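You operate a simulated robot arm through the tools that you are given. There is no shell and no other tool.

You run a simulated two-armed robot. Do the job below in one go: nothing can be reset, and whatever is moved stays where it is left.

Task
Squeeze the lemon half into the small glass.
Fine: leave its peel in the orange dish; lift the lever again; no juice on the counter; the glass stays under the spout.

The check looks at the end state, three seconds after you hand in, the way a careful person would. Anything else that was tipped, shoved, dropped, spilled or broken makes it a failure.

Robot
Two 6-joint arms with fingered hands on one trunk that stands fixed in place. Base frame: the origin is at the foot of the trunk, x ahead of it, y to its left, z up. Readings come in mm, rad, newtons and seconds.
The left shoulder is at [20, 157, 829], the right one opposite. With the tool pointing down near the work surface each hand reaches from about 340 to 840 mm from the base axis, measured 20 degrees to its own side. Payload 4.1 kg a hand.
Tool frame (each hand has its own): the origin (TCP) lies between the finger pads and is the grasp point; the fingertips stand 33 mm ahead of it; z points along the fingers, y is the line along which they close. The gripper opens to 112 mm; its body begins 39 mm behind the TCP. The gripper is a hand of 4 fingers: y runs from the thumb to the fingers, the wrist lies at [-16, -118, -200] in the tool frame.
Orientation is told as [roll, pitch, yaw] about the base's x, y, z axes, in that order, counted from this pose: with the fingers straight down and the wrist toward the robot, the tool's x, y and z point along [0, 1, 0], [1, 0, 0] and [0, 0, -1] of the base frame.

Tools
- The arms move only by the tool nudge_tool. It takes "left_commands", "right_commands" or both (then of equal length, played together; a hand with none holds still); each is a list that holds one entry, the list of rows, each a list of 6 numbers: the shift along the base's x, y, z in units of 30 mm (1.0 is 30 mm), then the turn, a rotation vector about the base's x, y, z in units of 6 degrees (1.0 is 6 degrees). In form: [[[x, y, z, ax, ay, az], ...]]. A call has 1 to 20 rows; each row shifts and turns the commanded pose from where the row before left it. A call with a number of a shift or a turn outside -1 to 1 is refused whole. A row lasts 0.2 s, in which the tool goes at most 50 mm and 0.15 rad; a call with a longer step from one row to the next is refused whole. Where a pose cannot be reached the arm comes as near as it can. A force on the tool above 90 N (or 10 N above the force at the start of the call, whichever is more), or a blocked arm, ends the call early, and 0.2 s more pass. In this call time passes only in rows, and 0.2 s behind the last. The reply holds the time, the measured pose of the TCP, the force on the tool along the base axes, the opening and the grip force, in the units named above and with some noise, with the torque about the TCP (base axes, N m) and any sound that the robot's microphone picked up, and new pictures: "show" is both (left out), scene, wrist or none (wrist: the cameras of the hands that moved).
- Cameras (640 x 400 px; columns grow to the right, rows downward): "scene" is now at [63.5, -0.8, 1476.4]; the picture's right is [-0.13, -0.99, 0.00], its down [-0.53, 0.07, -0.85] and it looks along [0.84, -0.11, -0.53] (base axes); focal length 273 px, centre (320, 200). "left" rides on the left gripper at [-66, -89, -130] in its tool frame; the picture's right is [-0.79, -0.29, 0.54], its down [0.55, -0.71, 0.44] and it looks along [0.26, 0.64, 0.72] (tool axes); focal length 247 px, centre (320, 200). "right" rides on the right gripper at [66, -89, -130] in its tool frame; the picture's right is [-0.79, 0.29, -0.54], its down [-0.55, -0.71, 0.44] and it looks along [-0.26, 0.64, 0.72] (tool axes); focal length 247 px, centre (320, 200). There is no depth. A picture from a camera that has moved, and an enlarged one, comes with that camera's place and axes in the base frame and with its lens. The place of the scene camera against the robot may be out by one fixed shift of up to 25 mm in any direction.
- set_fingers(index, middle, ring, thumb_bend, thumb_turn, hand): sets how far each is bent, from 0 (flat) to 1 (curled in); at 0.3 the hand is open as for a grip, at 0.7 the pads meet at the TCP. One left out holds its place. A second passes; each finger stops where it meets its share of the squeeze, and holds until it gets a number again. It is the only way to open and close the hand. It gives what a move gives, with no picture; readings hold the bend of each and the force on the fingers (four entries, about 0 where the hand has none), thumb and palm. thumb_turn goes from beside the hand (0) to across from the fingers (1), as for a grip.
- head_to(pan, tilt): turns the head with the scene camera to pan (to the left, within 1.501 rad either way) and tilt (down, from -0.506 to 1.204), counted from straight ahead of the robot. It gives what a move gives, and a new picture of the scene camera.
- zoom(camera, box): a new picture of the part [left, top, right, bottom] of that camera's present view, enlarged. The clock stands still meanwhile.
- hand_in(): hands the job in; it is judged then, once.

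Places have to be worked out from the pictures, the camera data and where the tool is seen. Open the grippers and draw the arms clear of the work before you hand the job in, unless the task says otherwise.

The tools are called after ">>>" as a command line: name --argument value ..., lists and objects as JSON in quotes. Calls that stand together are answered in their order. nudge_tool: Moves the arms, as the interface text tells. Its arguments: {"type":"object","properties":{"left_commands":{"type":"array","items":{"type":"array","items":{"type":"array","items":{"type":"number"}}}},"right_commands":{"type":"array","items":{"type":"array","items":{"type":"array","items":{"type":"number"}}}},"show":{"type":"string","enum":["both","scene","wrist","none"]}},"required":[]} The other tools are called the same way: set_fingers (index, middle, ring, thumb_bend, thumb_turn, hand) moves the fingers one by one; head_to (pan, tilt) turns the head that bears the scene camera; zoom (camera, box) takes an enlarged picture of a part of a camera's view; hand_in () hands the job in.

At the start:

```text
t: 0.0
left_tool_pos: [297.3, 122.3, 1339.8]
left_tcp_rot: [0.001, -0.001, -0.102]
left_force: [0.1, -0.3, -1.0]
left_ft_torque: [0.01, 0.02, 0.03]
left_gripper_width: 111.6
left_finger_force: 0.0
left_shape: jaw
left_bend: [0.3, 0.3, 0.3, 0.3, 0.98]
left_finger forces: [0.0, 0.1, 0.0, 0.1, 0.0, 0.1]
right_tool_pos: [334.0, -204.8, 1340.0]
right_tcp_rot: [0.001, -0.001, -0.102]
right_force: [-0.1, 0.3, 0.5]
right_ft_torque: [0.0, 0.01, -0.01]
right_gripper_width: 111.4
right_finger_force: 0.0
right_shape: jaw
right_bend: [0.3, 0.3, 0.3, 0.3, 0.98]
right_finger forces: [0.0, 0.1, 0.0, 0.0, 0.1, 0.1]
head pan, tilt (commanded): [-0.131, 0.56]
```

scene: 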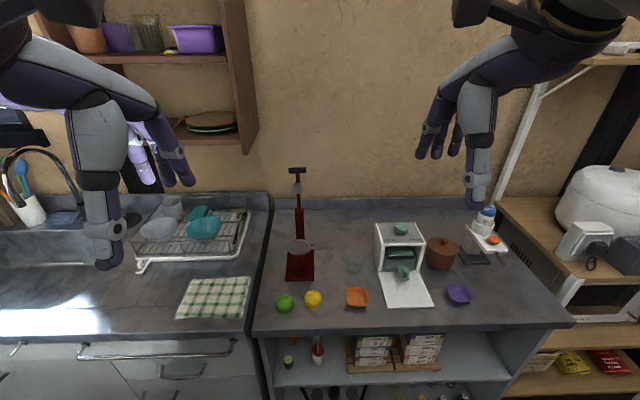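
right: 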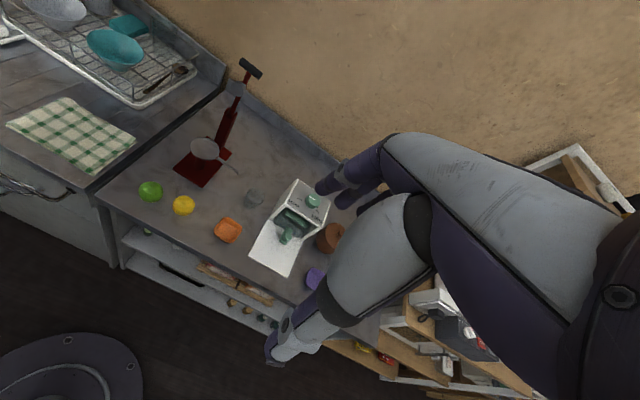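
left: 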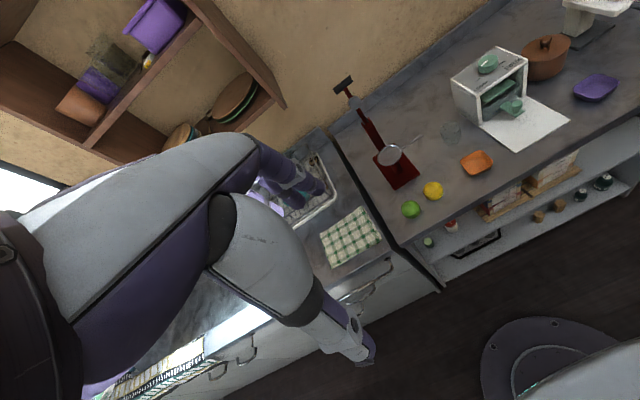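

I see a red lever press at left of the counter, a lime and a lemon half in front, a small glass to the right, and an orange dish. I zoom in to see the details.

>>> zoom --camera "scene" --box '[260, 150, 420, 320]'

>>> zoom --camera "left" --box '[320, 60, 520, 230]'

>>> zoom --camera "right" --box '[130, 50, 350, 270]'

```text
2.35 times, centred on (340, 235) of scene
camera zoom: at [63.5, -0.8, 1476.4], right [-0.13, -0.99, 0.0], down [-0.53, 0.07, -0.85], along [0.84, -0.11, -0.53], focal length 642 px, centre (273, 118)
```

zoom: 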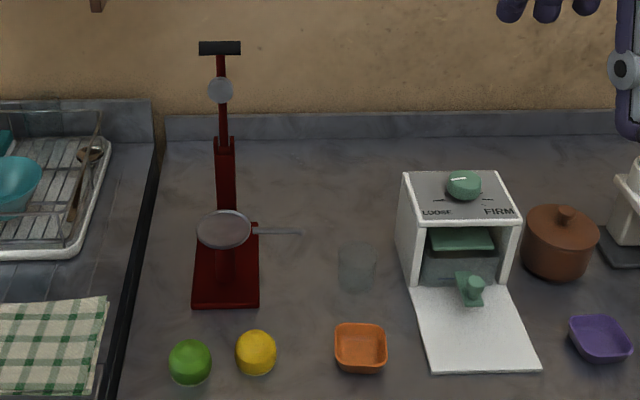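

```text
2.35 times, centred on (420, 145) of left
camera zoom: at [202.1, 64.0, 1470.4], right [-0.37, -0.76, -0.54], down [-0.65, 0.62, -0.44], along [0.67, 0.19, -0.72], focal length 581 px, centre (85, 329)
```

zoom: 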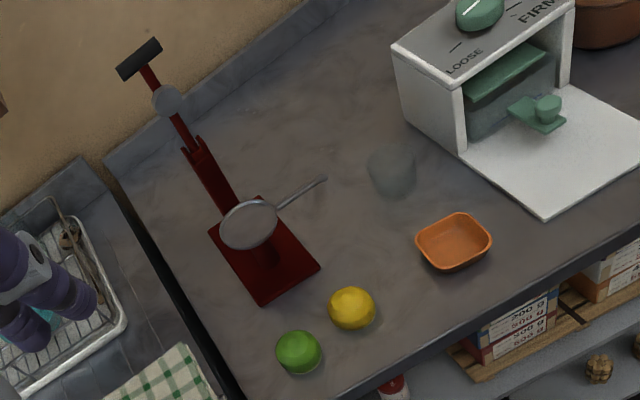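

```text
1.82 times, centred on (240, 160) of right
camera zoom: at [252.8, -129.8, 1471.0], right [0.2, -0.82, 0.54], down [-0.76, -0.48, -0.44], along [0.61, -0.32, -0.72], focal length 449 px, centre (466, 273)
```

zoom: 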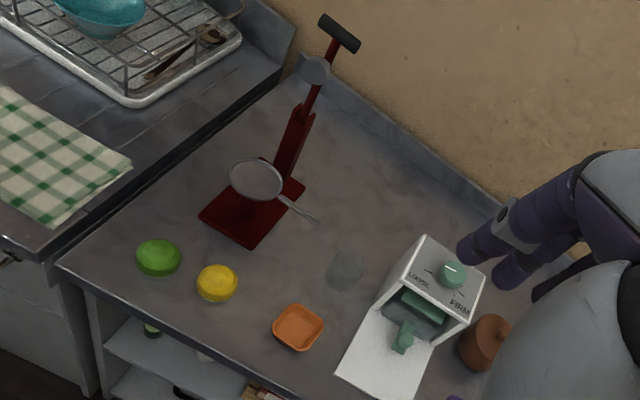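

>>> zoom --camera "left" --box '[370, 130, 450, 180]'

>>> zoom --camera "scene" --box '[270, 220, 370, 320]'

>>> zoom --camera "right" --box '[160, 120, 280, 220]'

```text
8.00 times, centred on (410, 155) of left
camera zoom: at [202.1, 64.0, 1470.4], right [-0.37, -0.76, -0.54], down [-0.65, 0.62, -0.44], along [0.67, 0.19, -0.72], focal length 1976 px, centre (-400, 560)
```

zoom: 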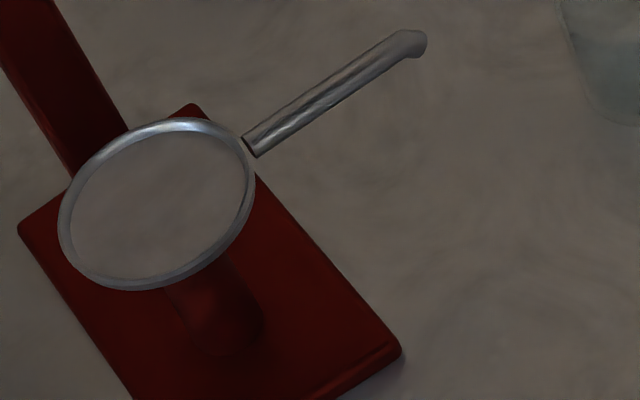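

```text
4.00 times, centred on (320, 270) of scene
camera zoom: at [63.5, -0.8, 1476.4], right [-0.13, -0.99, 0.0], down [-0.53, 0.07, -0.85], along [0.84, -0.11, -0.53], focal length 1092 px, centre (320, -80)
```

zoom: 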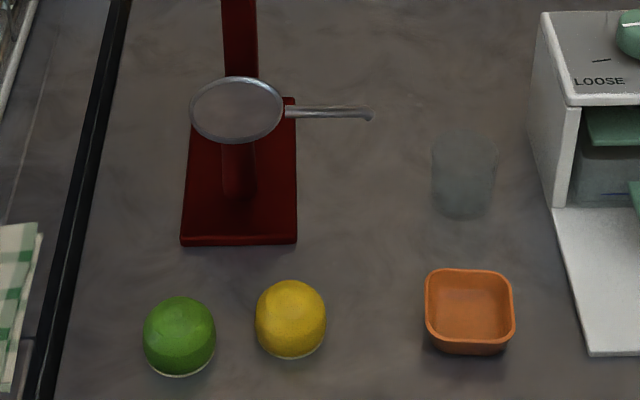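

```text
4.00 times, centred on (220, 170) of right
camera zoom: at [252.8, -129.8, 1471.0], right [0.2, -0.82, 0.54], down [-0.76, -0.48, -0.44], along [0.61, -0.32, -0.72], focal length 988 px, centre (720, 320)
```

zoom: 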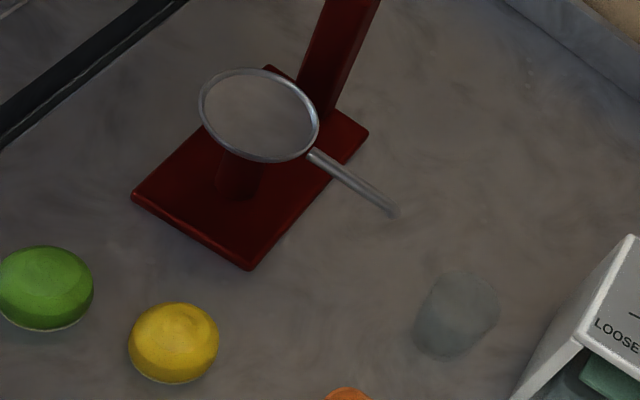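

The press (red) stands with its cup at about (674,-30,923), a spout running right to a tip at about (666,-127,912); glass about (653,-199), dish about (536,-177), lemon half about (544,-55), lime beside it. I bring both hands nearer (still well above the counter) for closer views.

>>> nudge_tool --left_commands '[[[0.6, 0, -0.93, 0, 0, 0], [0.6, 0, -0.93, 0, 0, 0], [0.6, 0, -0.93, 0, 0, 0], [0.6, 0, -0.93, 0, 0, 0], [0.6, 0, -0.93, 0, 0, 0], [0.6, 0, -0.93, 0, 0, 0], [0.6, 0, -0.93, 0, 0, 0], [0.6, 0, -0.93, 0, 0, 0], [0.6, 0, -0.93, 0, 0, 0], [0.6, 0, -0.93, 0, 0, 0]]]' --right_commands '[[[0.6, -0.18, -0.93, 0, 0, 0], [0.6, -0.18, -0.93, 0, 0, 0], [0.6, -0.18, -0.93, 0, 0, 0], [0.6, -0.18, -0.93, 0, 0, 0], [0.6, -0.18, -0.93, 0, 0, 0], [0.6, -0.18, -0.93, 0, 0, 0], [0.6, -0.18, -0.93, 0, 0, 0], [0.6, -0.18, -0.93, 0, 0, 0], [0.6, -0.18, -0.93, 0, 0, 0], [0.6, -0.18, -0.93, 0, 0, 0]]]'

```text
t: 2.2
left_tool_pos: [478.1, 122.2, 1060.4]
left_tcp_rot: [-0.001, -0.002, -0.103]
left_force: [-1.0, 0.4, -0.3]
left_ft_torque: [-0.01, -0.05, 0.0]
left_gripper_width: 111.7
left_finger_force: 0.1
left_shape: jaw
left_bend: [0.3, 0.3, 0.3, 0.3, 0.98]
left_finger forces: [0.1, 0.0, 0.0, 0.1, 0.0, 0.1]
right_tool_pos: [513.3, -259.1, 1060.9]
right_tcp_rot: [0.0, 0.001, -0.102]
right_force: [0.6, 0.1, 1.3]
right_ft_torque: [0.0, -0.05, 0.01]
right_gripper_width: 111.8
right_finger_force: 0.1
right_shape: jaw
right_bend: [0.3, 0.3, 0.3, 0.3, 0.98]
right_finger forces: [0.1, 0.1, 0.1, 0.1, 0.0, 0.0]
head pan, tilt (commanded): [-0.131, 0.56]
camera scene: at [62.8, -0.7, 1476.4], right [-0.13, -0.99, 0.0], down [-0.53, 0.07, -0.85], along [0.84, -0.11, -0.53], focal length 273 px, centre (320, 200)
camera right: at [431.8, -183.1, 1191.8], right [0.2, -0.82, 0.54], down [-0.76, -0.48, -0.44], along [0.61, -0.32, -0.72], focal length 247 px, centre (320, 200)
camera left: at [381.7, 64.4, 1191.6], right [-0.37, -0.76, -0.54], down [-0.65, 0.62, -0.44], along [0.67, 0.19, -0.72], focal length 247 px, centre (320, 200)
```

scene: 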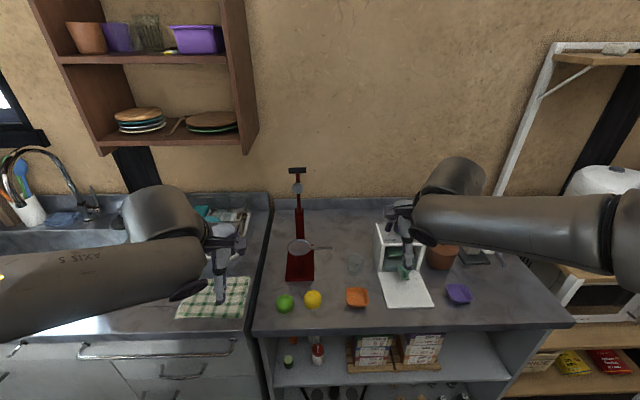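
right: 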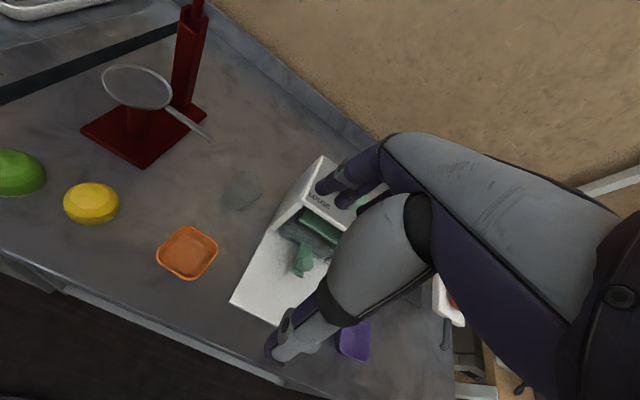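
left: 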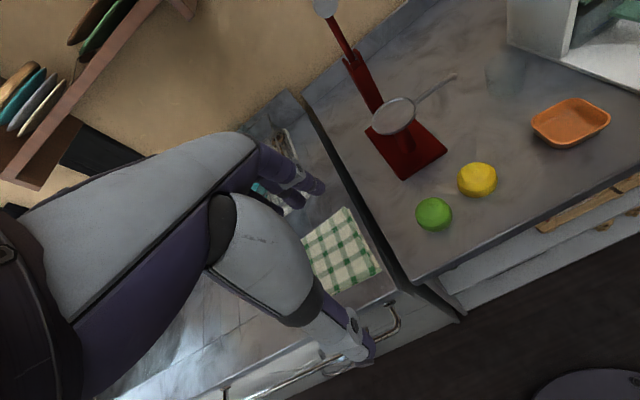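

The views are closer now; I zoom on the press, lemon, and glass from both wrist cameras.

>>> zoom --camera "left" --box '[330, 0, 530, 130]'

>>> zoom --camera "right" --box '[40, 50, 280, 200]'

>>> zoom --camera "right" --box '[40, 140, 280, 290]'

>>> zoom --camera "left" --box '[380, 60, 640, 250]'

```text
3.08 times, centred on (430, 65) of left
camera zoom: at [381.7, 64.4, 1191.6], right [-0.37, -0.76, -0.54], down [-0.65, 0.62, -0.44], along [0.67, 0.19, -0.72], focal length 760 px, centre (-18, 615)
```

zoom: 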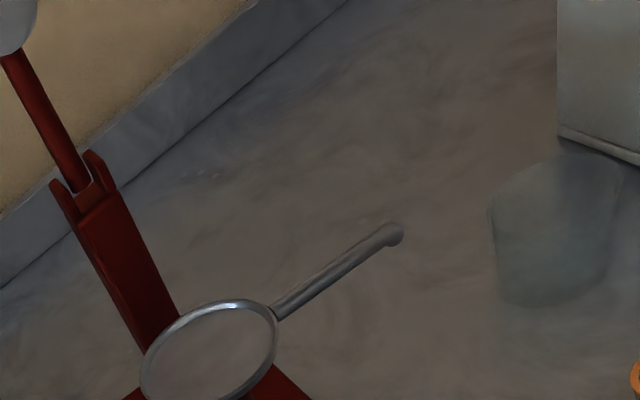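

```text
2.67 times, centred on (160, 125) of right
camera zoom: at [431.8, -183.1, 1191.8], right [0.2, -0.82, 0.54], down [-0.76, -0.48, -0.44], along [0.61, -0.32, -0.72], focal length 659 px, centre (747, 400)
```

zoom: 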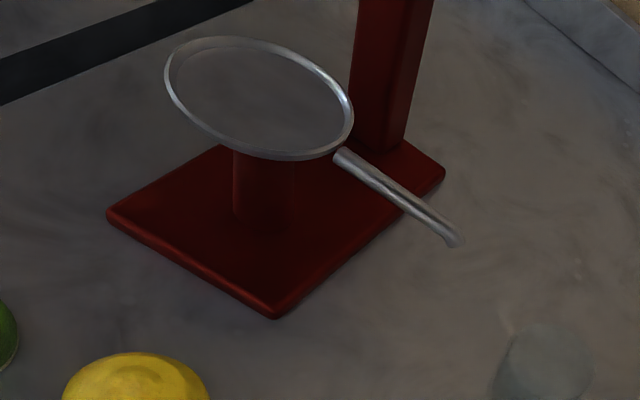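

```text
2.67 times, centred on (160, 215) of right
camera zoom: at [431.8, -183.1, 1191.8], right [0.2, -0.82, 0.54], down [-0.76, -0.48, -0.44], along [0.61, -0.32, -0.72], focal length 659 px, centre (747, 160)
```

zoom: 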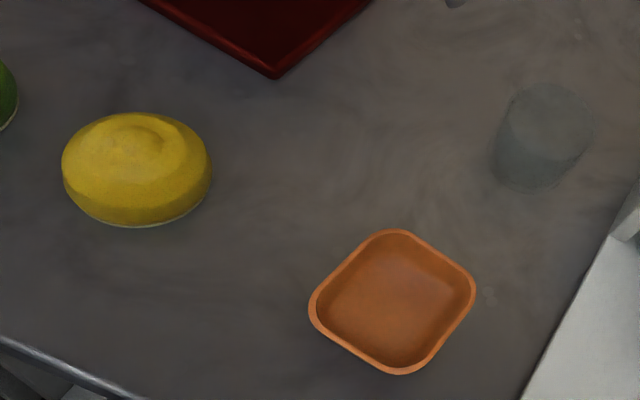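

```text
2.11 times, centred on (510, 155) of left
camera zoom: at [381.7, 64.4, 1191.6], right [-0.37, -0.76, -0.54], down [-0.65, 0.62, -0.44], along [0.67, 0.19, -0.72], focal length 520 px, centre (-80, 295)
```

zoom: 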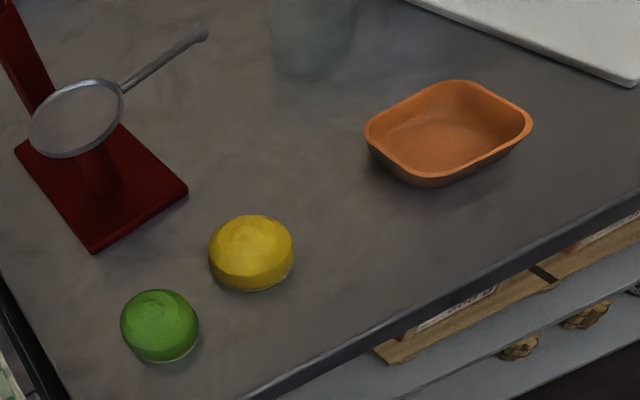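

The zooms render sharply, so I zoom tighter on the glass and spout from the current poses to triangulate them.

>>> zoom --camera "right" --box '[170, 100, 290, 220]'

>>> zoom --camera "left" --box '[440, 30, 560, 110]'

>>> zoom --camera "scene" --box '[300, 230, 400, 290]'

>>> zoom --camera "right" --box '[90, 50, 230, 170]'

>>> zoom --camera "left" --box '[360, 60, 480, 150]'

```text
3.33 times, centred on (230, 160) of right
camera zoom: at [431.8, -183.1, 1191.8], right [0.2, -0.82, 0.54], down [-0.76, -0.48, -0.44], along [0.61, -0.32, -0.72], focal length 823 px, centre (620, 333)
```

zoom: 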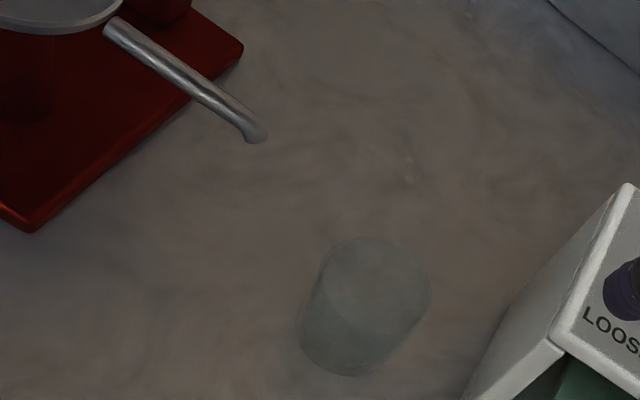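

```text
5.00 times, centred on (500, 70) of left
camera zoom: at [381.7, 64.4, 1191.6], right [-0.37, -0.76, -0.54], down [-0.65, 0.62, -0.44], along [0.67, 0.19, -0.72], focal length 1235 px, centre (-580, 850)
```

zoom: 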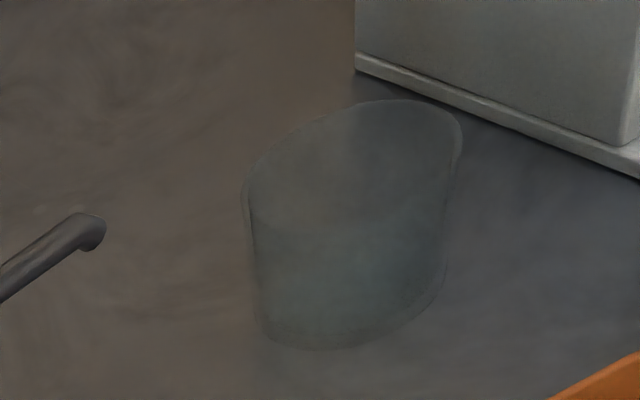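

```text
6.40 times, centred on (350, 260) of scene
camera zoom: at [62.8, -0.7, 1476.4], right [-0.13, -0.99, 0.0], down [-0.53, 0.07, -0.85], along [0.84, -0.11, -0.53], focal length 1748 px, centre (128, -184)
```

zoom: 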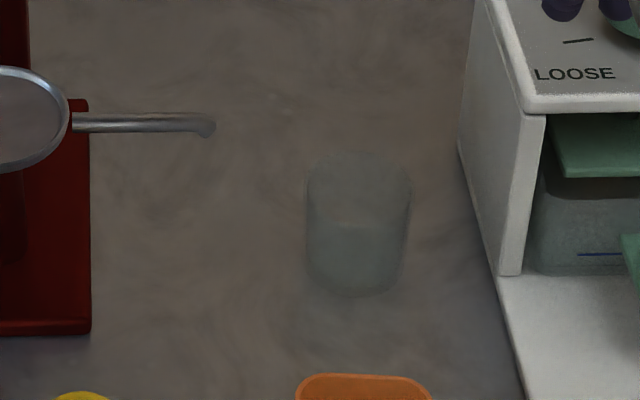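

```text
3.33 times, centred on (160, 110) of right
camera zoom: at [431.8, -183.1, 1191.8], right [0.2, -0.82, 0.54], down [-0.76, -0.48, -0.44], along [0.61, -0.32, -0.72], focal length 823 px, centre (853, 500)
```

zoom: 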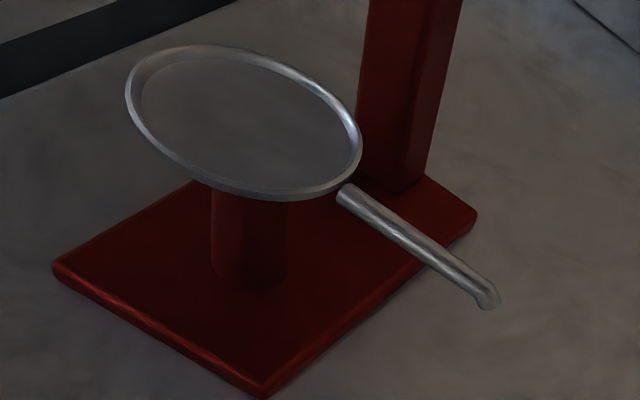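

```text
4.44 times, centred on (420, 105) of left
camera zoom: at [381.7, 64.4, 1191.6], right [-0.37, -0.76, -0.54], down [-0.65, 0.62, -0.44], along [0.67, 0.19, -0.72], focal length 1098 px, centre (-124, 622)
```

zoom: 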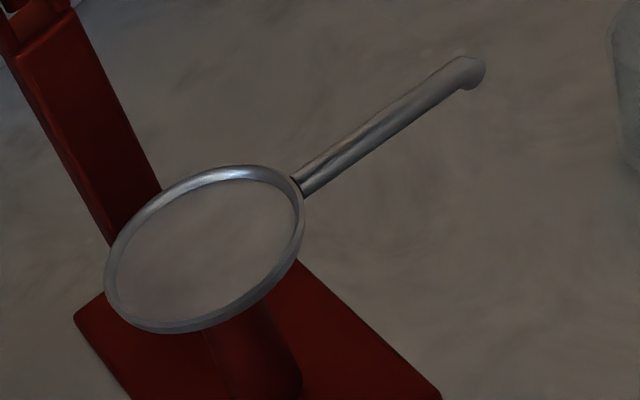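

Triangulated: spout outlet about (672,-130,900), glass centre about (655,-201) with rim near z 870, counter near 823. I look at the hand shape in the scene view to understand its geometry.

>>> zoom --camera "scene" --box '[370, 150, 470, 290]'

>>> zoom --camera "left" --box '[200, 120, 400, 380]'

>>> zoom --camera "right" --box '[250, 120, 450, 380]'

```text
2.86 times, centred on (420, 220) of scene
camera zoom: at [62.8, -0.7, 1476.4], right [-0.13, -0.99, 0.0], down [-0.53, 0.07, -0.85], along [0.84, -0.11, -0.53], focal length 780 px, centre (34, 143)
```

zoom: 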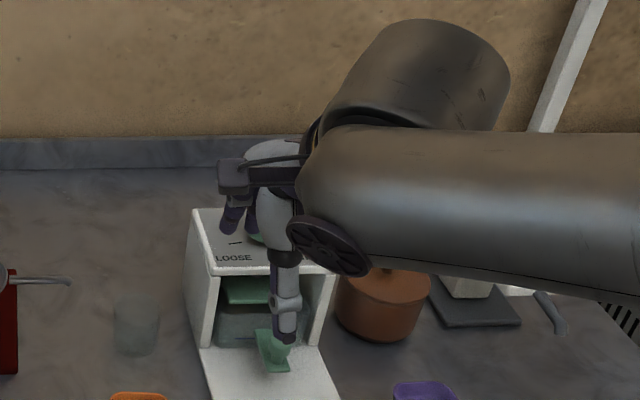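

```text
1.54 times, centred on (300, 250) of left
camera zoom: at [381.7, 64.4, 1191.6], right [-0.37, -0.76, -0.54], down [-0.65, 0.62, -0.44], along [0.67, 0.19, -0.72], focal length 380 px, centre (351, 123)
```

zoom: 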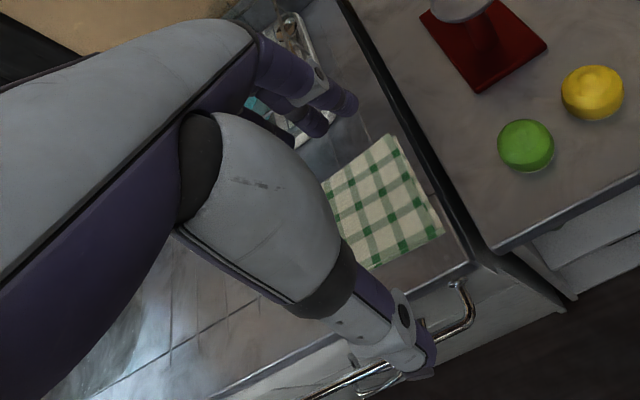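

```text
1.54 times, centred on (350, 250) of right
camera zoom: at [431.8, -183.1, 1191.8], right [0.2, -0.82, 0.54], down [-0.76, -0.48, -0.44], along [0.61, -0.32, -0.72], focal length 380 px, centre (274, 123)
```

zoom: 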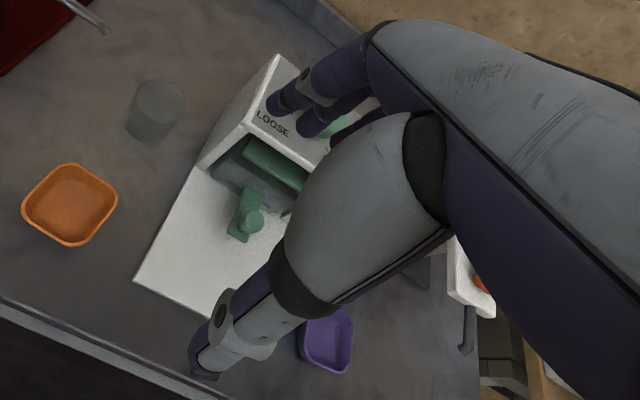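

The right hand has thumb towards the robot and fingers at the far side, which can straddle the spout. I bring the right hand above the glass (still high) and square its yaw.

>>> nudge_tool --right_commands '[[[0.79, 0.32, -0.35, 0, 0, 0.2], [0.79, 0.32, -0.35, 0, 0, 0.2], [0.79, 0.32, -0.35, 0, 0, 0.2], [0.79, 0.32, -0.35, 0, 0, 0.2], [0.79, 0.32, -0.35, 0, 0, 0.17], [0.79, 0.32, -0.35, 0, 0, 0]]]'

>>> zoom --camera "right" --box '[160, 100, 400, 400]'

>>> zoom --camera "left" --box '[400, 0, 640, 140]'

```text
t: 3.6
left_tool_pos: [476.8, 122.0, 1061.1]
left_tcp_rot: [0.0, -0.001, -0.103]
left_force: [0.0, 0.0, 0.5]
left_ft_torque: [0.04, 0.01, 0.03]
left_gripper_width: 111.6
left_finger_force: 0.0
left_shape: jaw
left_bend: [0.3, 0.3, 0.3, 0.3, 0.98]
left_finger forces: [0.1, 0.0, 0.0, 0.0, 0.0, 0.0]
right_tool_pos: [656.8, -201.4, 998.9]
right_tcp_rot: [-0.001, 0.0, -0.001]
right_force: [-0.2, 0.5, 0.1]
right_ft_torque: [0.03, -0.02, -0.02]
right_gripper_width: 111.8
right_finger_force: 0.1
right_shape: jaw
right_bend: [0.3, 0.3, 0.3, 0.3, 0.98]
right_finger forces: [0.0, 0.0, 0.0, 0.1, 0.0, 0.0]
head pan, tilt (commanded): [-0.131, 0.56]
camera scene: at [63.1, -0.9, 1476.4], right [-0.13, -0.99, 0.0], down [-0.53, 0.07, -0.85], along [0.84, -0.11, -0.53], focal length 273 px, centre (320, 200)
camera right: at [567.9, -134.8, 1129.3], right [0.29, -0.79, 0.54], down [-0.71, -0.55, -0.44], along [0.64, -0.26, -0.72], focal length 247 px, centre (320, 200)
```

scene: 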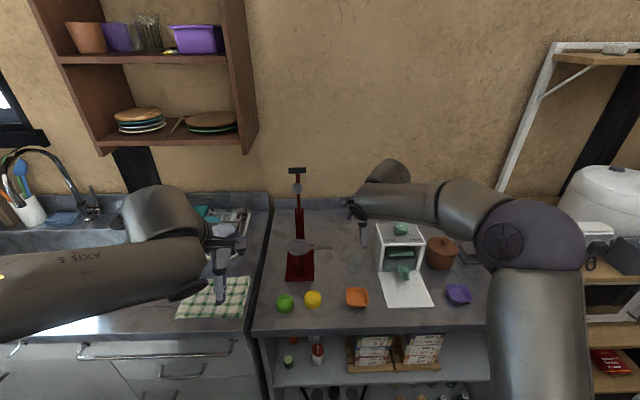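
right: 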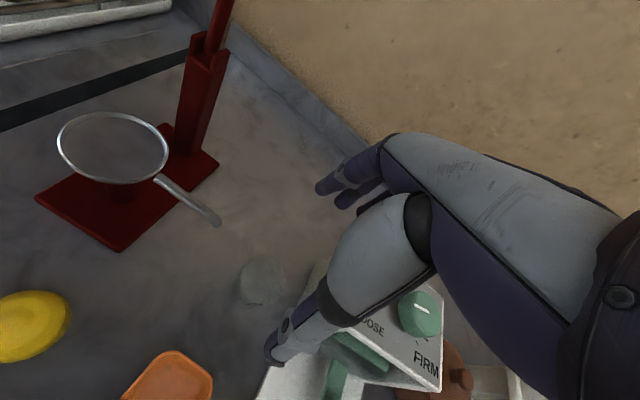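

```text
1.33 times, centred on (280, 250) of right
camera zoom: at [567.9, -134.8, 1129.3], right [0.29, -0.79, 0.54], down [-0.71, -0.55, -0.44], along [0.64, -0.26, -0.72], focal length 329 px, centre (373, 133)
```

zoom: 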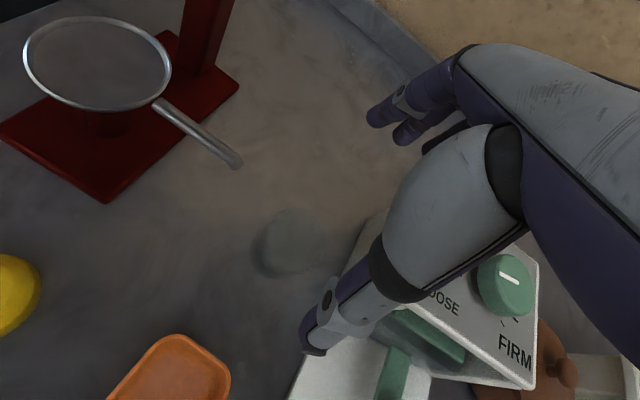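

```text
2.67 times, centred on (520, 70) of left
camera zoom: at [381.8, 64.1, 1191.8], right [-0.37, -0.76, -0.54], down [-0.65, 0.62, -0.44], along [0.67, 0.19, -0.72], focal length 659 px, centre (-213, 547)
```

zoom: 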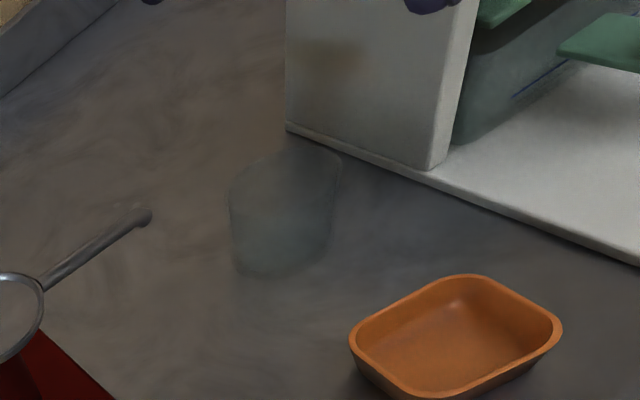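

I zoom on the glass and spout from this new viewpoint for a finer fix.

>>> zoom --camera "right" --box '[220, 240, 320, 320]'

>>> zoom --camera "right" --box '[20, 90, 240, 260]'

```text
5.00 times, centred on (270, 280) of right
camera zoom: at [567.9, -134.8, 1129.3], right [0.29, -0.79, 0.54], down [-0.71, -0.55, -0.44], along [0.64, -0.26, -0.72], focal length 1235 px, centre (570, -200)
```

zoom: 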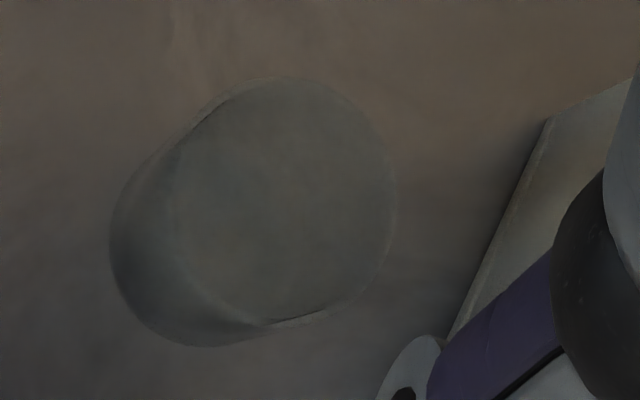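

```text
2.35 times, centred on (130, 175) of right
camera zoom: at [567.9, -134.8, 1129.3], right [0.29, -0.79, 0.54], down [-0.71, -0.55, -0.44], along [0.64, -0.26, -0.72], focal length 581 px, centre (767, 259)
```

zoom: 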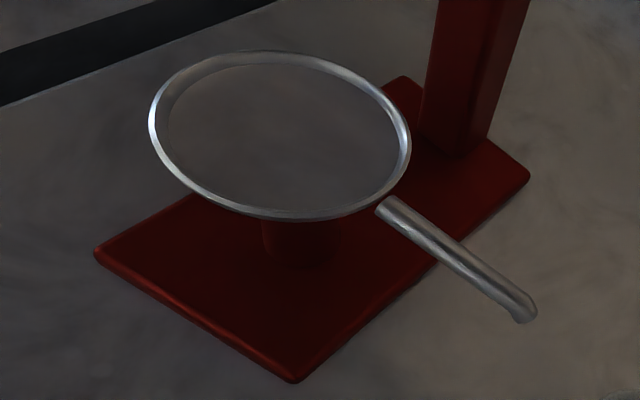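

The glass centre is at about (656,-200.5), rim z≈872, and the spout outlet at about (672,-129,900). I lower the right hand straight down around the glass so the fingertips overlap its upper 20 mm while the palm stays higher than the spout.

>>> nudge_tool --right_commands '[[[0, 0.01, -0.9, 0, 0, 0], [0, 0.01, -0.9, 0, 0, 0], [0, 0, -0.9, 0, 0, 0], [0, 0, -0.6, 0, 0, 0], [0, 0, -0.5, 0, 0, 0]]]'

>>> zoom --camera "right" --box '[140, 130, 460, 400]'

>>> zoom --camera "left" --box '[400, 0, 600, 140]'

>>> zoom --camera "scene" --box '[280, 170, 440, 300]'

```text
t: 4.8
left_tool_pos: [476.5, 122.8, 1060.6]
left_tcp_rot: [0.0, 0.001, -0.104]
left_force: [0.0, -0.4, 0.1]
left_ft_torque: [-0.01, -0.01, 0.01]
left_gripper_width: 111.8
left_finger_force: 0.1
left_shape: jaw
left_bend: [0.3, 0.3, 0.3, 0.3, 0.98]
left_finger forces: [0.1, 0.1, 0.0, 0.0, 0.0, 0.0]
right_tool_pos: [656.5, -199.9, 883.9]
right_tcp_rot: [0.0, 0.001, -0.001]
right_force: [-0.5, 0.6, -0.1]
right_ft_torque: [-0.01, 0.0, 0.01]
right_gripper_width: 111.8
right_finger_force: 0.1
right_shape: jaw
right_bend: [0.3, 0.3, 0.3, 0.3, 0.98]
right_finger forces: [0.0, 0.0, 0.0, 0.0, 0.1, 0.1]
head pan, tilt (commanded): [-0.131, 0.56]
camera scene: at [63.3, -0.7, 1476.4], right [-0.13, -0.99, 0.0], down [-0.53, 0.07, -0.85], along [0.84, -0.11, -0.53], focal length 273 px, centre (320, 200)
camera right: at [567.2, -133.7, 1014.7], right [0.29, -0.79, 0.54], down [-0.71, -0.55, -0.44], along [0.64, -0.26, -0.72], focal length 247 px, centre (320, 200)
```

scene: 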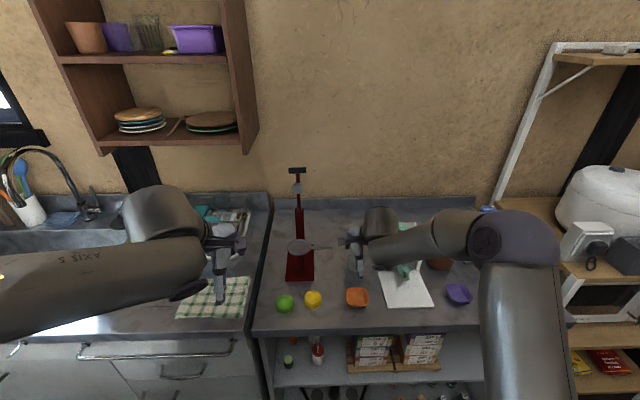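
right: 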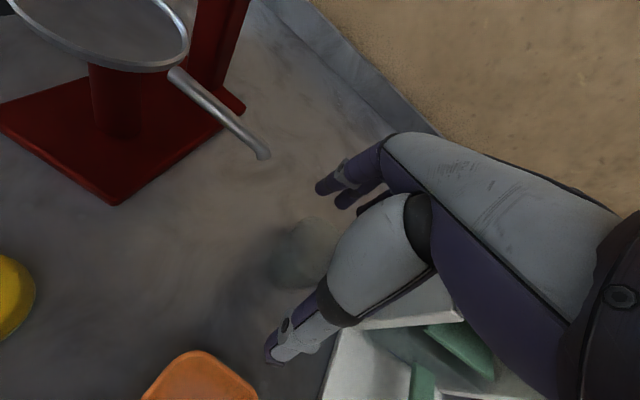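

```text
1.48 times, centred on (300, 265) of right
camera zoom: at [567.2, -133.7, 1014.7], right [0.29, -0.79, 0.54], down [-0.71, -0.55, -0.44], along [0.64, -0.26, -0.72], focal length 366 px, centre (350, 104)
```

zoom: 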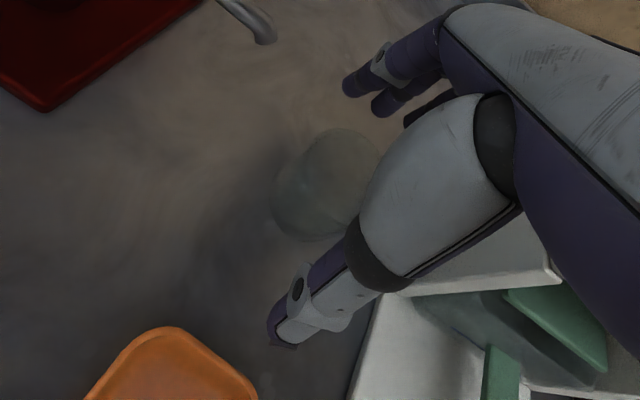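

```text
2.86 times, centred on (500, 70) of left
camera zoom: at [382.0, 64.4, 1191.7], right [-0.37, -0.76, -0.54], down [-0.65, 0.62, -0.44], along [0.67, 0.19, -0.72], focal length 706 px, centre (-194, 571)
```

zoom: 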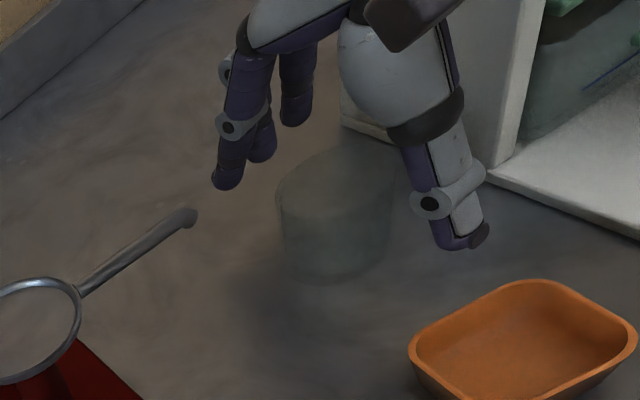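

```text
3.08 times, centred on (360, 235) of scene
camera zoom: at [63.3, -0.7, 1476.4], right [-0.13, -0.99, 0.0], down [-0.53, 0.07, -0.85], along [0.84, -0.11, -0.53], focal length 840 px, centre (197, 92)
```

zoom: 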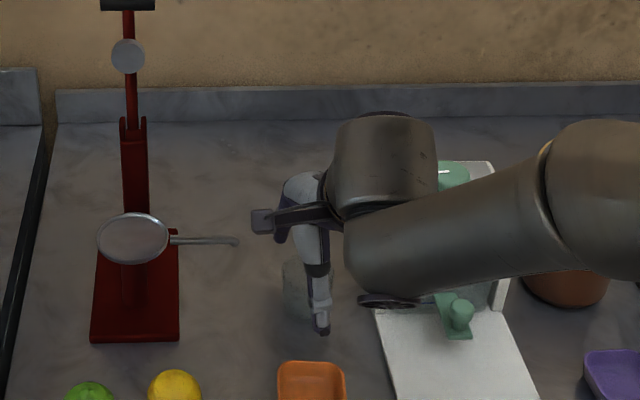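

The hand straddles the glass: fingers behind, thumb in front. I close the fingers gently on it.

>>> set_fingers --hand "right" --index 0.58 --middle 0.58 --ring 0.58 --thumb_bend 0.58

>>> zoom --camera "left" --box '[400, 0, 600, 140]'

>>> zoom --camera "right" --box '[140, 130, 460, 400]'

```text
t: 5.8
left_tool_pos: [477.4, 123.0, 1061.6]
left_tcp_rot: [-0.001, 0.0, -0.103]
left_force: [0.7, 0.9, -0.5]
left_ft_torque: [0.01, -0.01, 0.0]
left_gripper_width: 111.8
left_finger_force: 0.1
left_shape: jaw
left_bend: [0.3, 0.3, 0.3, 0.3, 0.98]
left_finger forces: [0.1, 0.0, 0.1, 0.0, 0.0, 0.1]
right_tool_pos: [656.7, -199.2, 884.0]
right_tcp_rot: [0.0, 0.001, 0.0]
right_force: [-0.4, 0.3, 0.4]
right_ft_torque: [-0.02, -0.01, 0.02]
right_gripper_width: 46.2
right_finger_force: 3.5
right_shape: fingers
right_bend: [0.55, 0.55, 0.57, 0.53, 0.97]
right_finger forces: [1.4, 2.4, 0.1, 0.0, 3.7, 0.0]
head pan, tilt (commanded): [-0.131, 0.56]
```

```text
2.86 times, centred on (500, 70) of left
camera zoom: at [382.1, 64.3, 1191.7], right [-0.37, -0.76, -0.54], down [-0.65, 0.62, -0.44], along [0.67, 0.19, -0.72], focal length 706 px, centre (-194, 571)
```

zoom: 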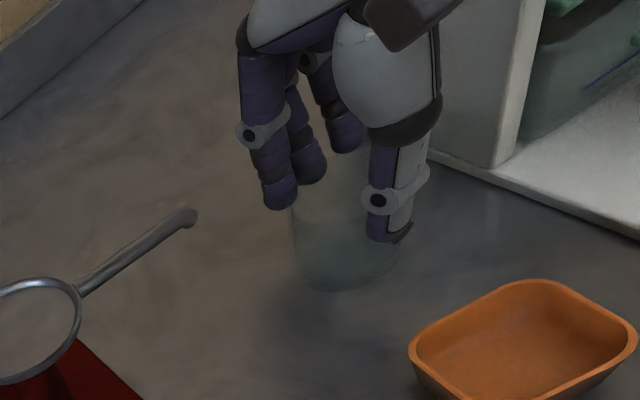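

```text
1.48 times, centred on (300, 265) of right
camera zoom: at [567.4, -133.6, 1014.8], right [0.29, -0.79, 0.54], down [-0.71, -0.55, -0.44], along [0.64, -0.26, -0.72], focal length 366 px, centre (350, 104)
```

zoom: 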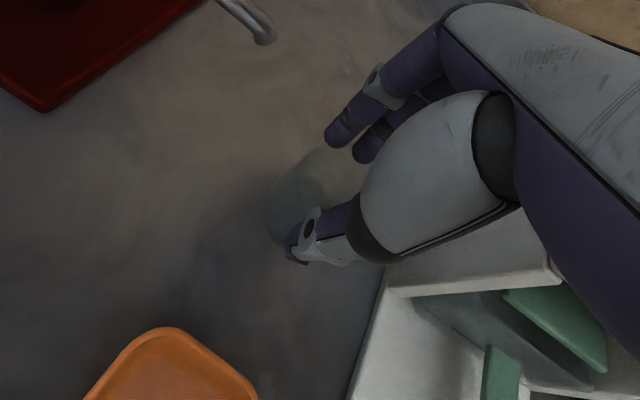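

The grip is light and stable (46 mm, 3.5 N). I slide the glass: first mostly sideways and forward to x≈672, stopping before the spout enters the hand, to check clearances.

>>> nudge_tool --right_commands '[[[0.17, 0.25, 0.02, 0, 0, 0], [0.17, 0.25, 0.02, 0, 0, 0], [0.17, 0.25, 0.02, 0, 0, 0], [0, 0.25, 0, 0, 0, 0]]]'

>>> zoom --camera "right" --box '[140, 90, 460, 360]'

>>> zoom --camera "left" --box '[400, 0, 600, 140]'

>>> zoom --camera "scene" --box '[280, 200, 400, 300]'

```text
t: 6.8
left_tool_pos: [476.9, 123.1, 1061.2]
left_tcp_rot: [0.001, 0.0, -0.102]
left_force: [0.0, 0.0, -0.7]
left_ft_torque: [-0.02, -0.01, 0.01]
left_gripper_width: 111.7
left_finger_force: 0.0
left_shape: jaw
left_bend: [0.3, 0.3, 0.3, 0.3, 0.98]
left_finger forces: [0.0, 0.1, 0.0, 0.1, 0.0, 0.0]
right_tool_pos: [672.0, -170.8, 886.1]
right_tcp_rot: [0.001, -0.001, -0.003]
right_force: [0.0, -0.7, 0.0]
right_ft_torque: [0.02, 0.02, -0.02]
right_gripper_width: 46.1
right_finger_force: 4.5
right_shape: fingers
right_bend: [0.55, 0.55, 0.57, 0.53, 0.97]
right_finger forces: [1.6, 2.3, 0.0, 0.0, 3.6, 0.1]
head pan, tilt (commanded): [-0.131, 0.56]
camera scene: at [63.5, -0.9, 1476.4], right [-0.13, -0.99, 0.0], down [-0.53, 0.07, -0.85], along [0.84, -0.11, -0.53], focal length 273 px, centre (320, 200)
camera right: at [583.4, -104.2, 1016.7], right [0.29, -0.79, 0.54], down [-0.71, -0.55, -0.44], along [0.64, -0.26, -0.72], focal length 247 px, centre (320, 200)
```

scene: 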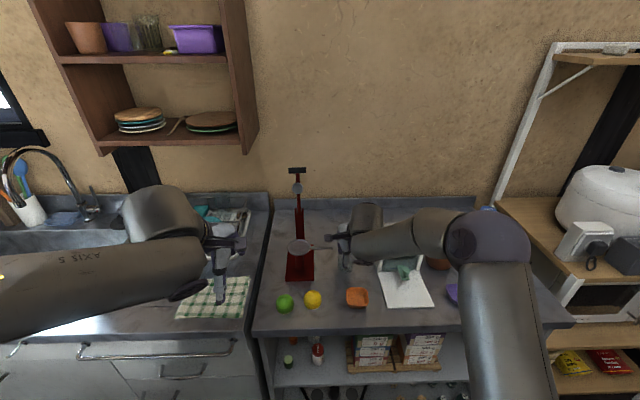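
right: 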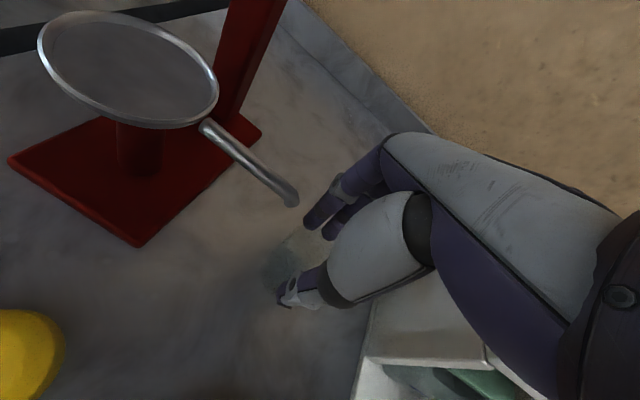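

```text
1.48 times, centred on (300, 225) of right
camera zoom: at [583.4, -104.2, 1016.7], right [0.29, -0.79, 0.54], down [-0.71, -0.55, -0.44], along [0.64, -0.26, -0.72], focal length 366 px, centre (350, 163)
```

zoom: 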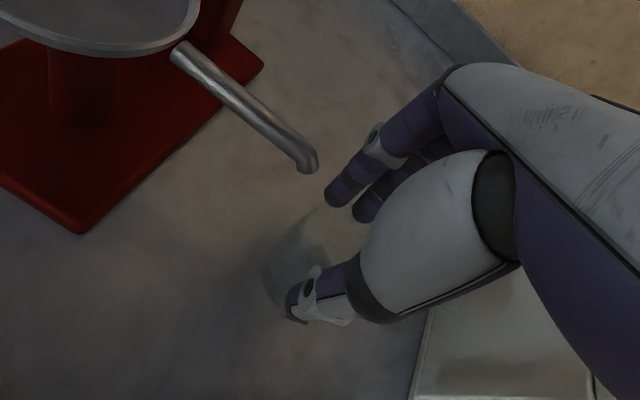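

```text
2.86 times, centred on (500, 70) of left
camera zoom: at [382.1, 64.2, 1191.7], right [-0.37, -0.76, -0.54], down [-0.65, 0.62, -0.44], along [0.67, 0.19, -0.72], focal length 706 px, centre (-194, 571)
```

zoom: 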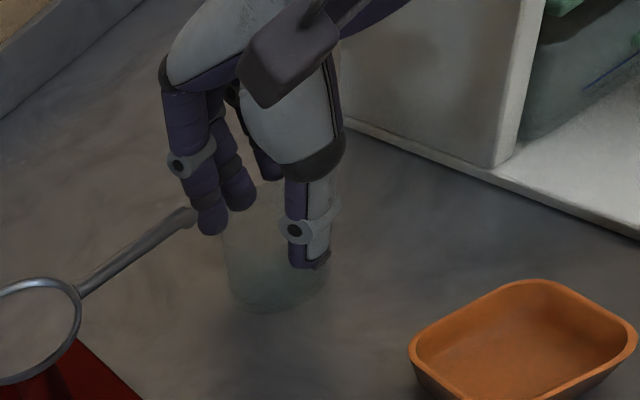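

```text
4.00 times, centred on (340, 250) of scene
camera zoom: at [63.5, -0.9, 1476.4], right [-0.13, -0.99, 0.0], down [-0.53, 0.07, -0.85], along [0.84, -0.11, -0.53], focal length 1092 px, centre (240, 0)
```

zoom: 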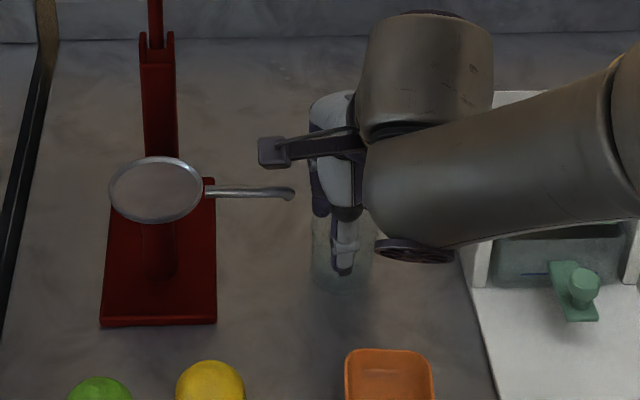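

The glass follows well, but the thumb base would pass close to the spout. I set the glass down, open slightly, and regrip a little higher, 10 mm to the right and rolled so the palm stays clear of the spout.

>>> nudge_tool --right_commands '[[[0, 0, -0.06, 0, 0, 0]]]' --show "none"

>>> set_fingers --hand "right" --index 0.38 --middle 0.38 --ring 0.38 --thumb_bend 0.38

>>> nudge_tool --right_commands '[[[0, -0.1, 0.06, 0.8, 0, 0], [0, -0.1, 0.06, 0.8, 0, 0], [0, -0.1, 0.06, 0.9, 0, 0]]]'

>>> zoom --camera "right" --box '[140, 90, 460, 360]'

>>> zoom --camera "left" --box '[400, 0, 600, 140]'

```text
t: 7.2
left_tool_pos: [478.2, 121.3, 1060.2]
left_tcp_rot: [0.001, 0.002, -0.103]
left_force: [0.6, -0.1, -1.1]
left_ft_torque: [0.02, -0.01, -0.02]
left_gripper_width: 111.7
left_finger_force: 0.1
left_shape: jaw
left_bend: [0.3, 0.3, 0.3, 0.3, 0.98]
left_finger forces: [0.0, 0.0, 0.1, 0.0, 0.1, 0.0]
right_tool_pos: [672.6, -171.2, 883.9]
right_tcp_rot: [0.0, -0.001, -0.002]
right_force: [0.6, -0.4, 0.4]
right_ft_torque: [-0.01, 0.01, 0.0]
right_gripper_width: 46.3
right_finger_force: 3.8
right_shape: fingers
right_bend: [0.55, 0.55, 0.57, 0.53, 0.97]
right_finger forces: [1.4, 2.2, 0.0, 0.1, 3.6, 0.1]
head pan, tilt (commanded): [-0.131, 0.56]
```

```text
t: 8.2
left_tool_pos: [476.7, 121.7, 1061.1]
left_tcp_rot: [0.0, 0.001, -0.104]
left_force: [-0.1, 0.2, -0.7]
left_ft_torque: [0.02, 0.01, -0.01]
left_gripper_width: 112.0
left_finger_force: 0.1
left_shape: jaw
left_bend: [0.3, 0.3, 0.3, 0.3, 0.98]
left_finger forces: [0.0, 0.0, 0.1, 0.1, 0.1, 0.0]
right_tool_pos: [672.0, -171.9, 883.7]
right_tcp_rot: [0.0, -0.001, -0.003]
right_force: [-0.1, 0.6, 0.5]
right_ft_torque: [0.01, 0.02, -0.01]
right_gripper_width: 90.3
right_finger_force: 0.0
right_shape: fingers
right_bend: [0.38, 0.38, 0.38, 0.38, 0.97]
right_finger forces: [0.1, 0.0, 0.0, 0.0, 0.0, 0.0]
head pan, tilt (commanded): [-0.131, 0.56]
```

```text
t: 9.0
left_tool_pos: [476.9, 123.5, 1061.6]
left_tcp_rot: [-0.002, 0.0, -0.101]
left_force: [-0.5, -0.6, -1.3]
left_ft_torque: [0.01, 0.0, 0.01]
left_gripper_width: 112.0
left_finger_force: 0.0
left_shape: jaw
left_bend: [0.3, 0.3, 0.3, 0.3, 0.98]
left_finger forces: [0.0, 0.1, 0.0, 0.0, 0.1, 0.0]
right_tool_pos: [672.1, -178.9, 890.3]
right_tcp_rot: [0.262, 0.0, 0.0]
right_force: [0.0, -0.5, 0.1]
right_ft_torque: [-0.02, -0.02, 0.0]
right_gripper_width: 90.6
right_finger_force: 0.1
right_shape: fingers
right_bend: [0.38, 0.38, 0.38, 0.38, 0.97]
right_finger forces: [0.0, 0.1, 0.0, 0.0, 0.1, 0.1]
head pan, tilt (commanded): [-0.131, 0.56]
camera scene: at [63.4, -0.8, 1476.4], right [-0.13, -0.99, 0.0], down [-0.53, 0.07, -0.85], along [0.84, -0.11, -0.53], focal length 273 px, centre (320, 200)
camera right: at [583.0, -148.9, 1033.1], right [0.29, -0.91, 0.31], down [-0.71, -0.42, -0.56], along [0.64, -0.06, -0.76], focal length 247 px, centre (320, 200)
```

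scene: 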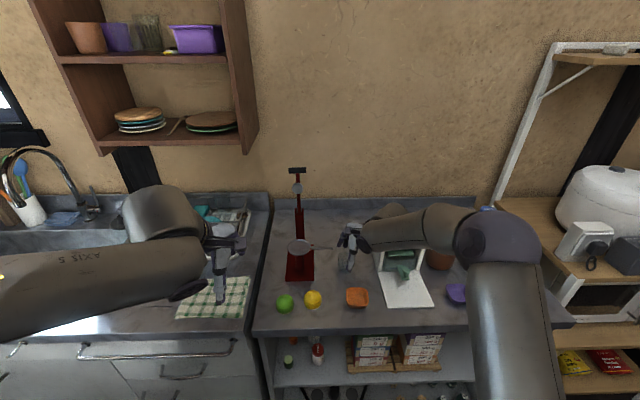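
right: 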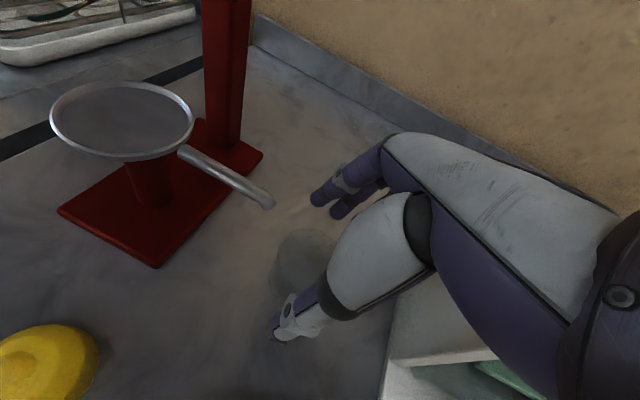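

```text
1.48 times, centred on (300, 225) of right
camera zoom: at [583.0, -148.9, 1033.1], right [0.29, -0.91, 0.31], down [-0.71, -0.42, -0.56], along [0.64, -0.06, -0.76], focal length 366 px, centre (350, 163)
```

zoom: 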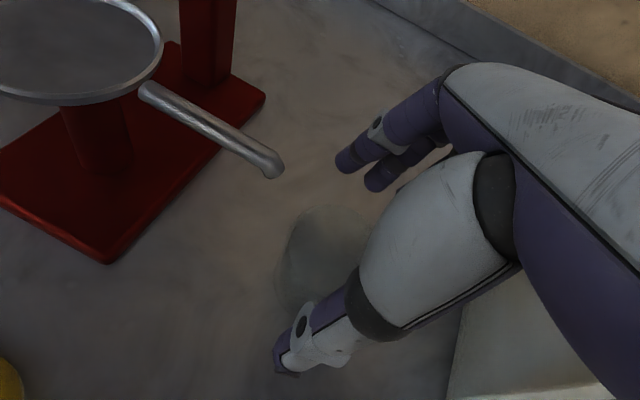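

```text
2.86 times, centred on (500, 70) of left
camera zoom: at [382.1, 64.3, 1191.7], right [-0.37, -0.76, -0.54], down [-0.65, 0.62, -0.44], along [0.67, 0.19, -0.72], focal length 706 px, centre (-194, 571)
```

zoom: 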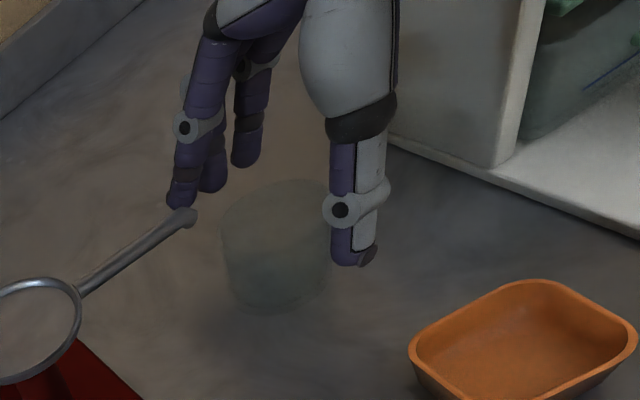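

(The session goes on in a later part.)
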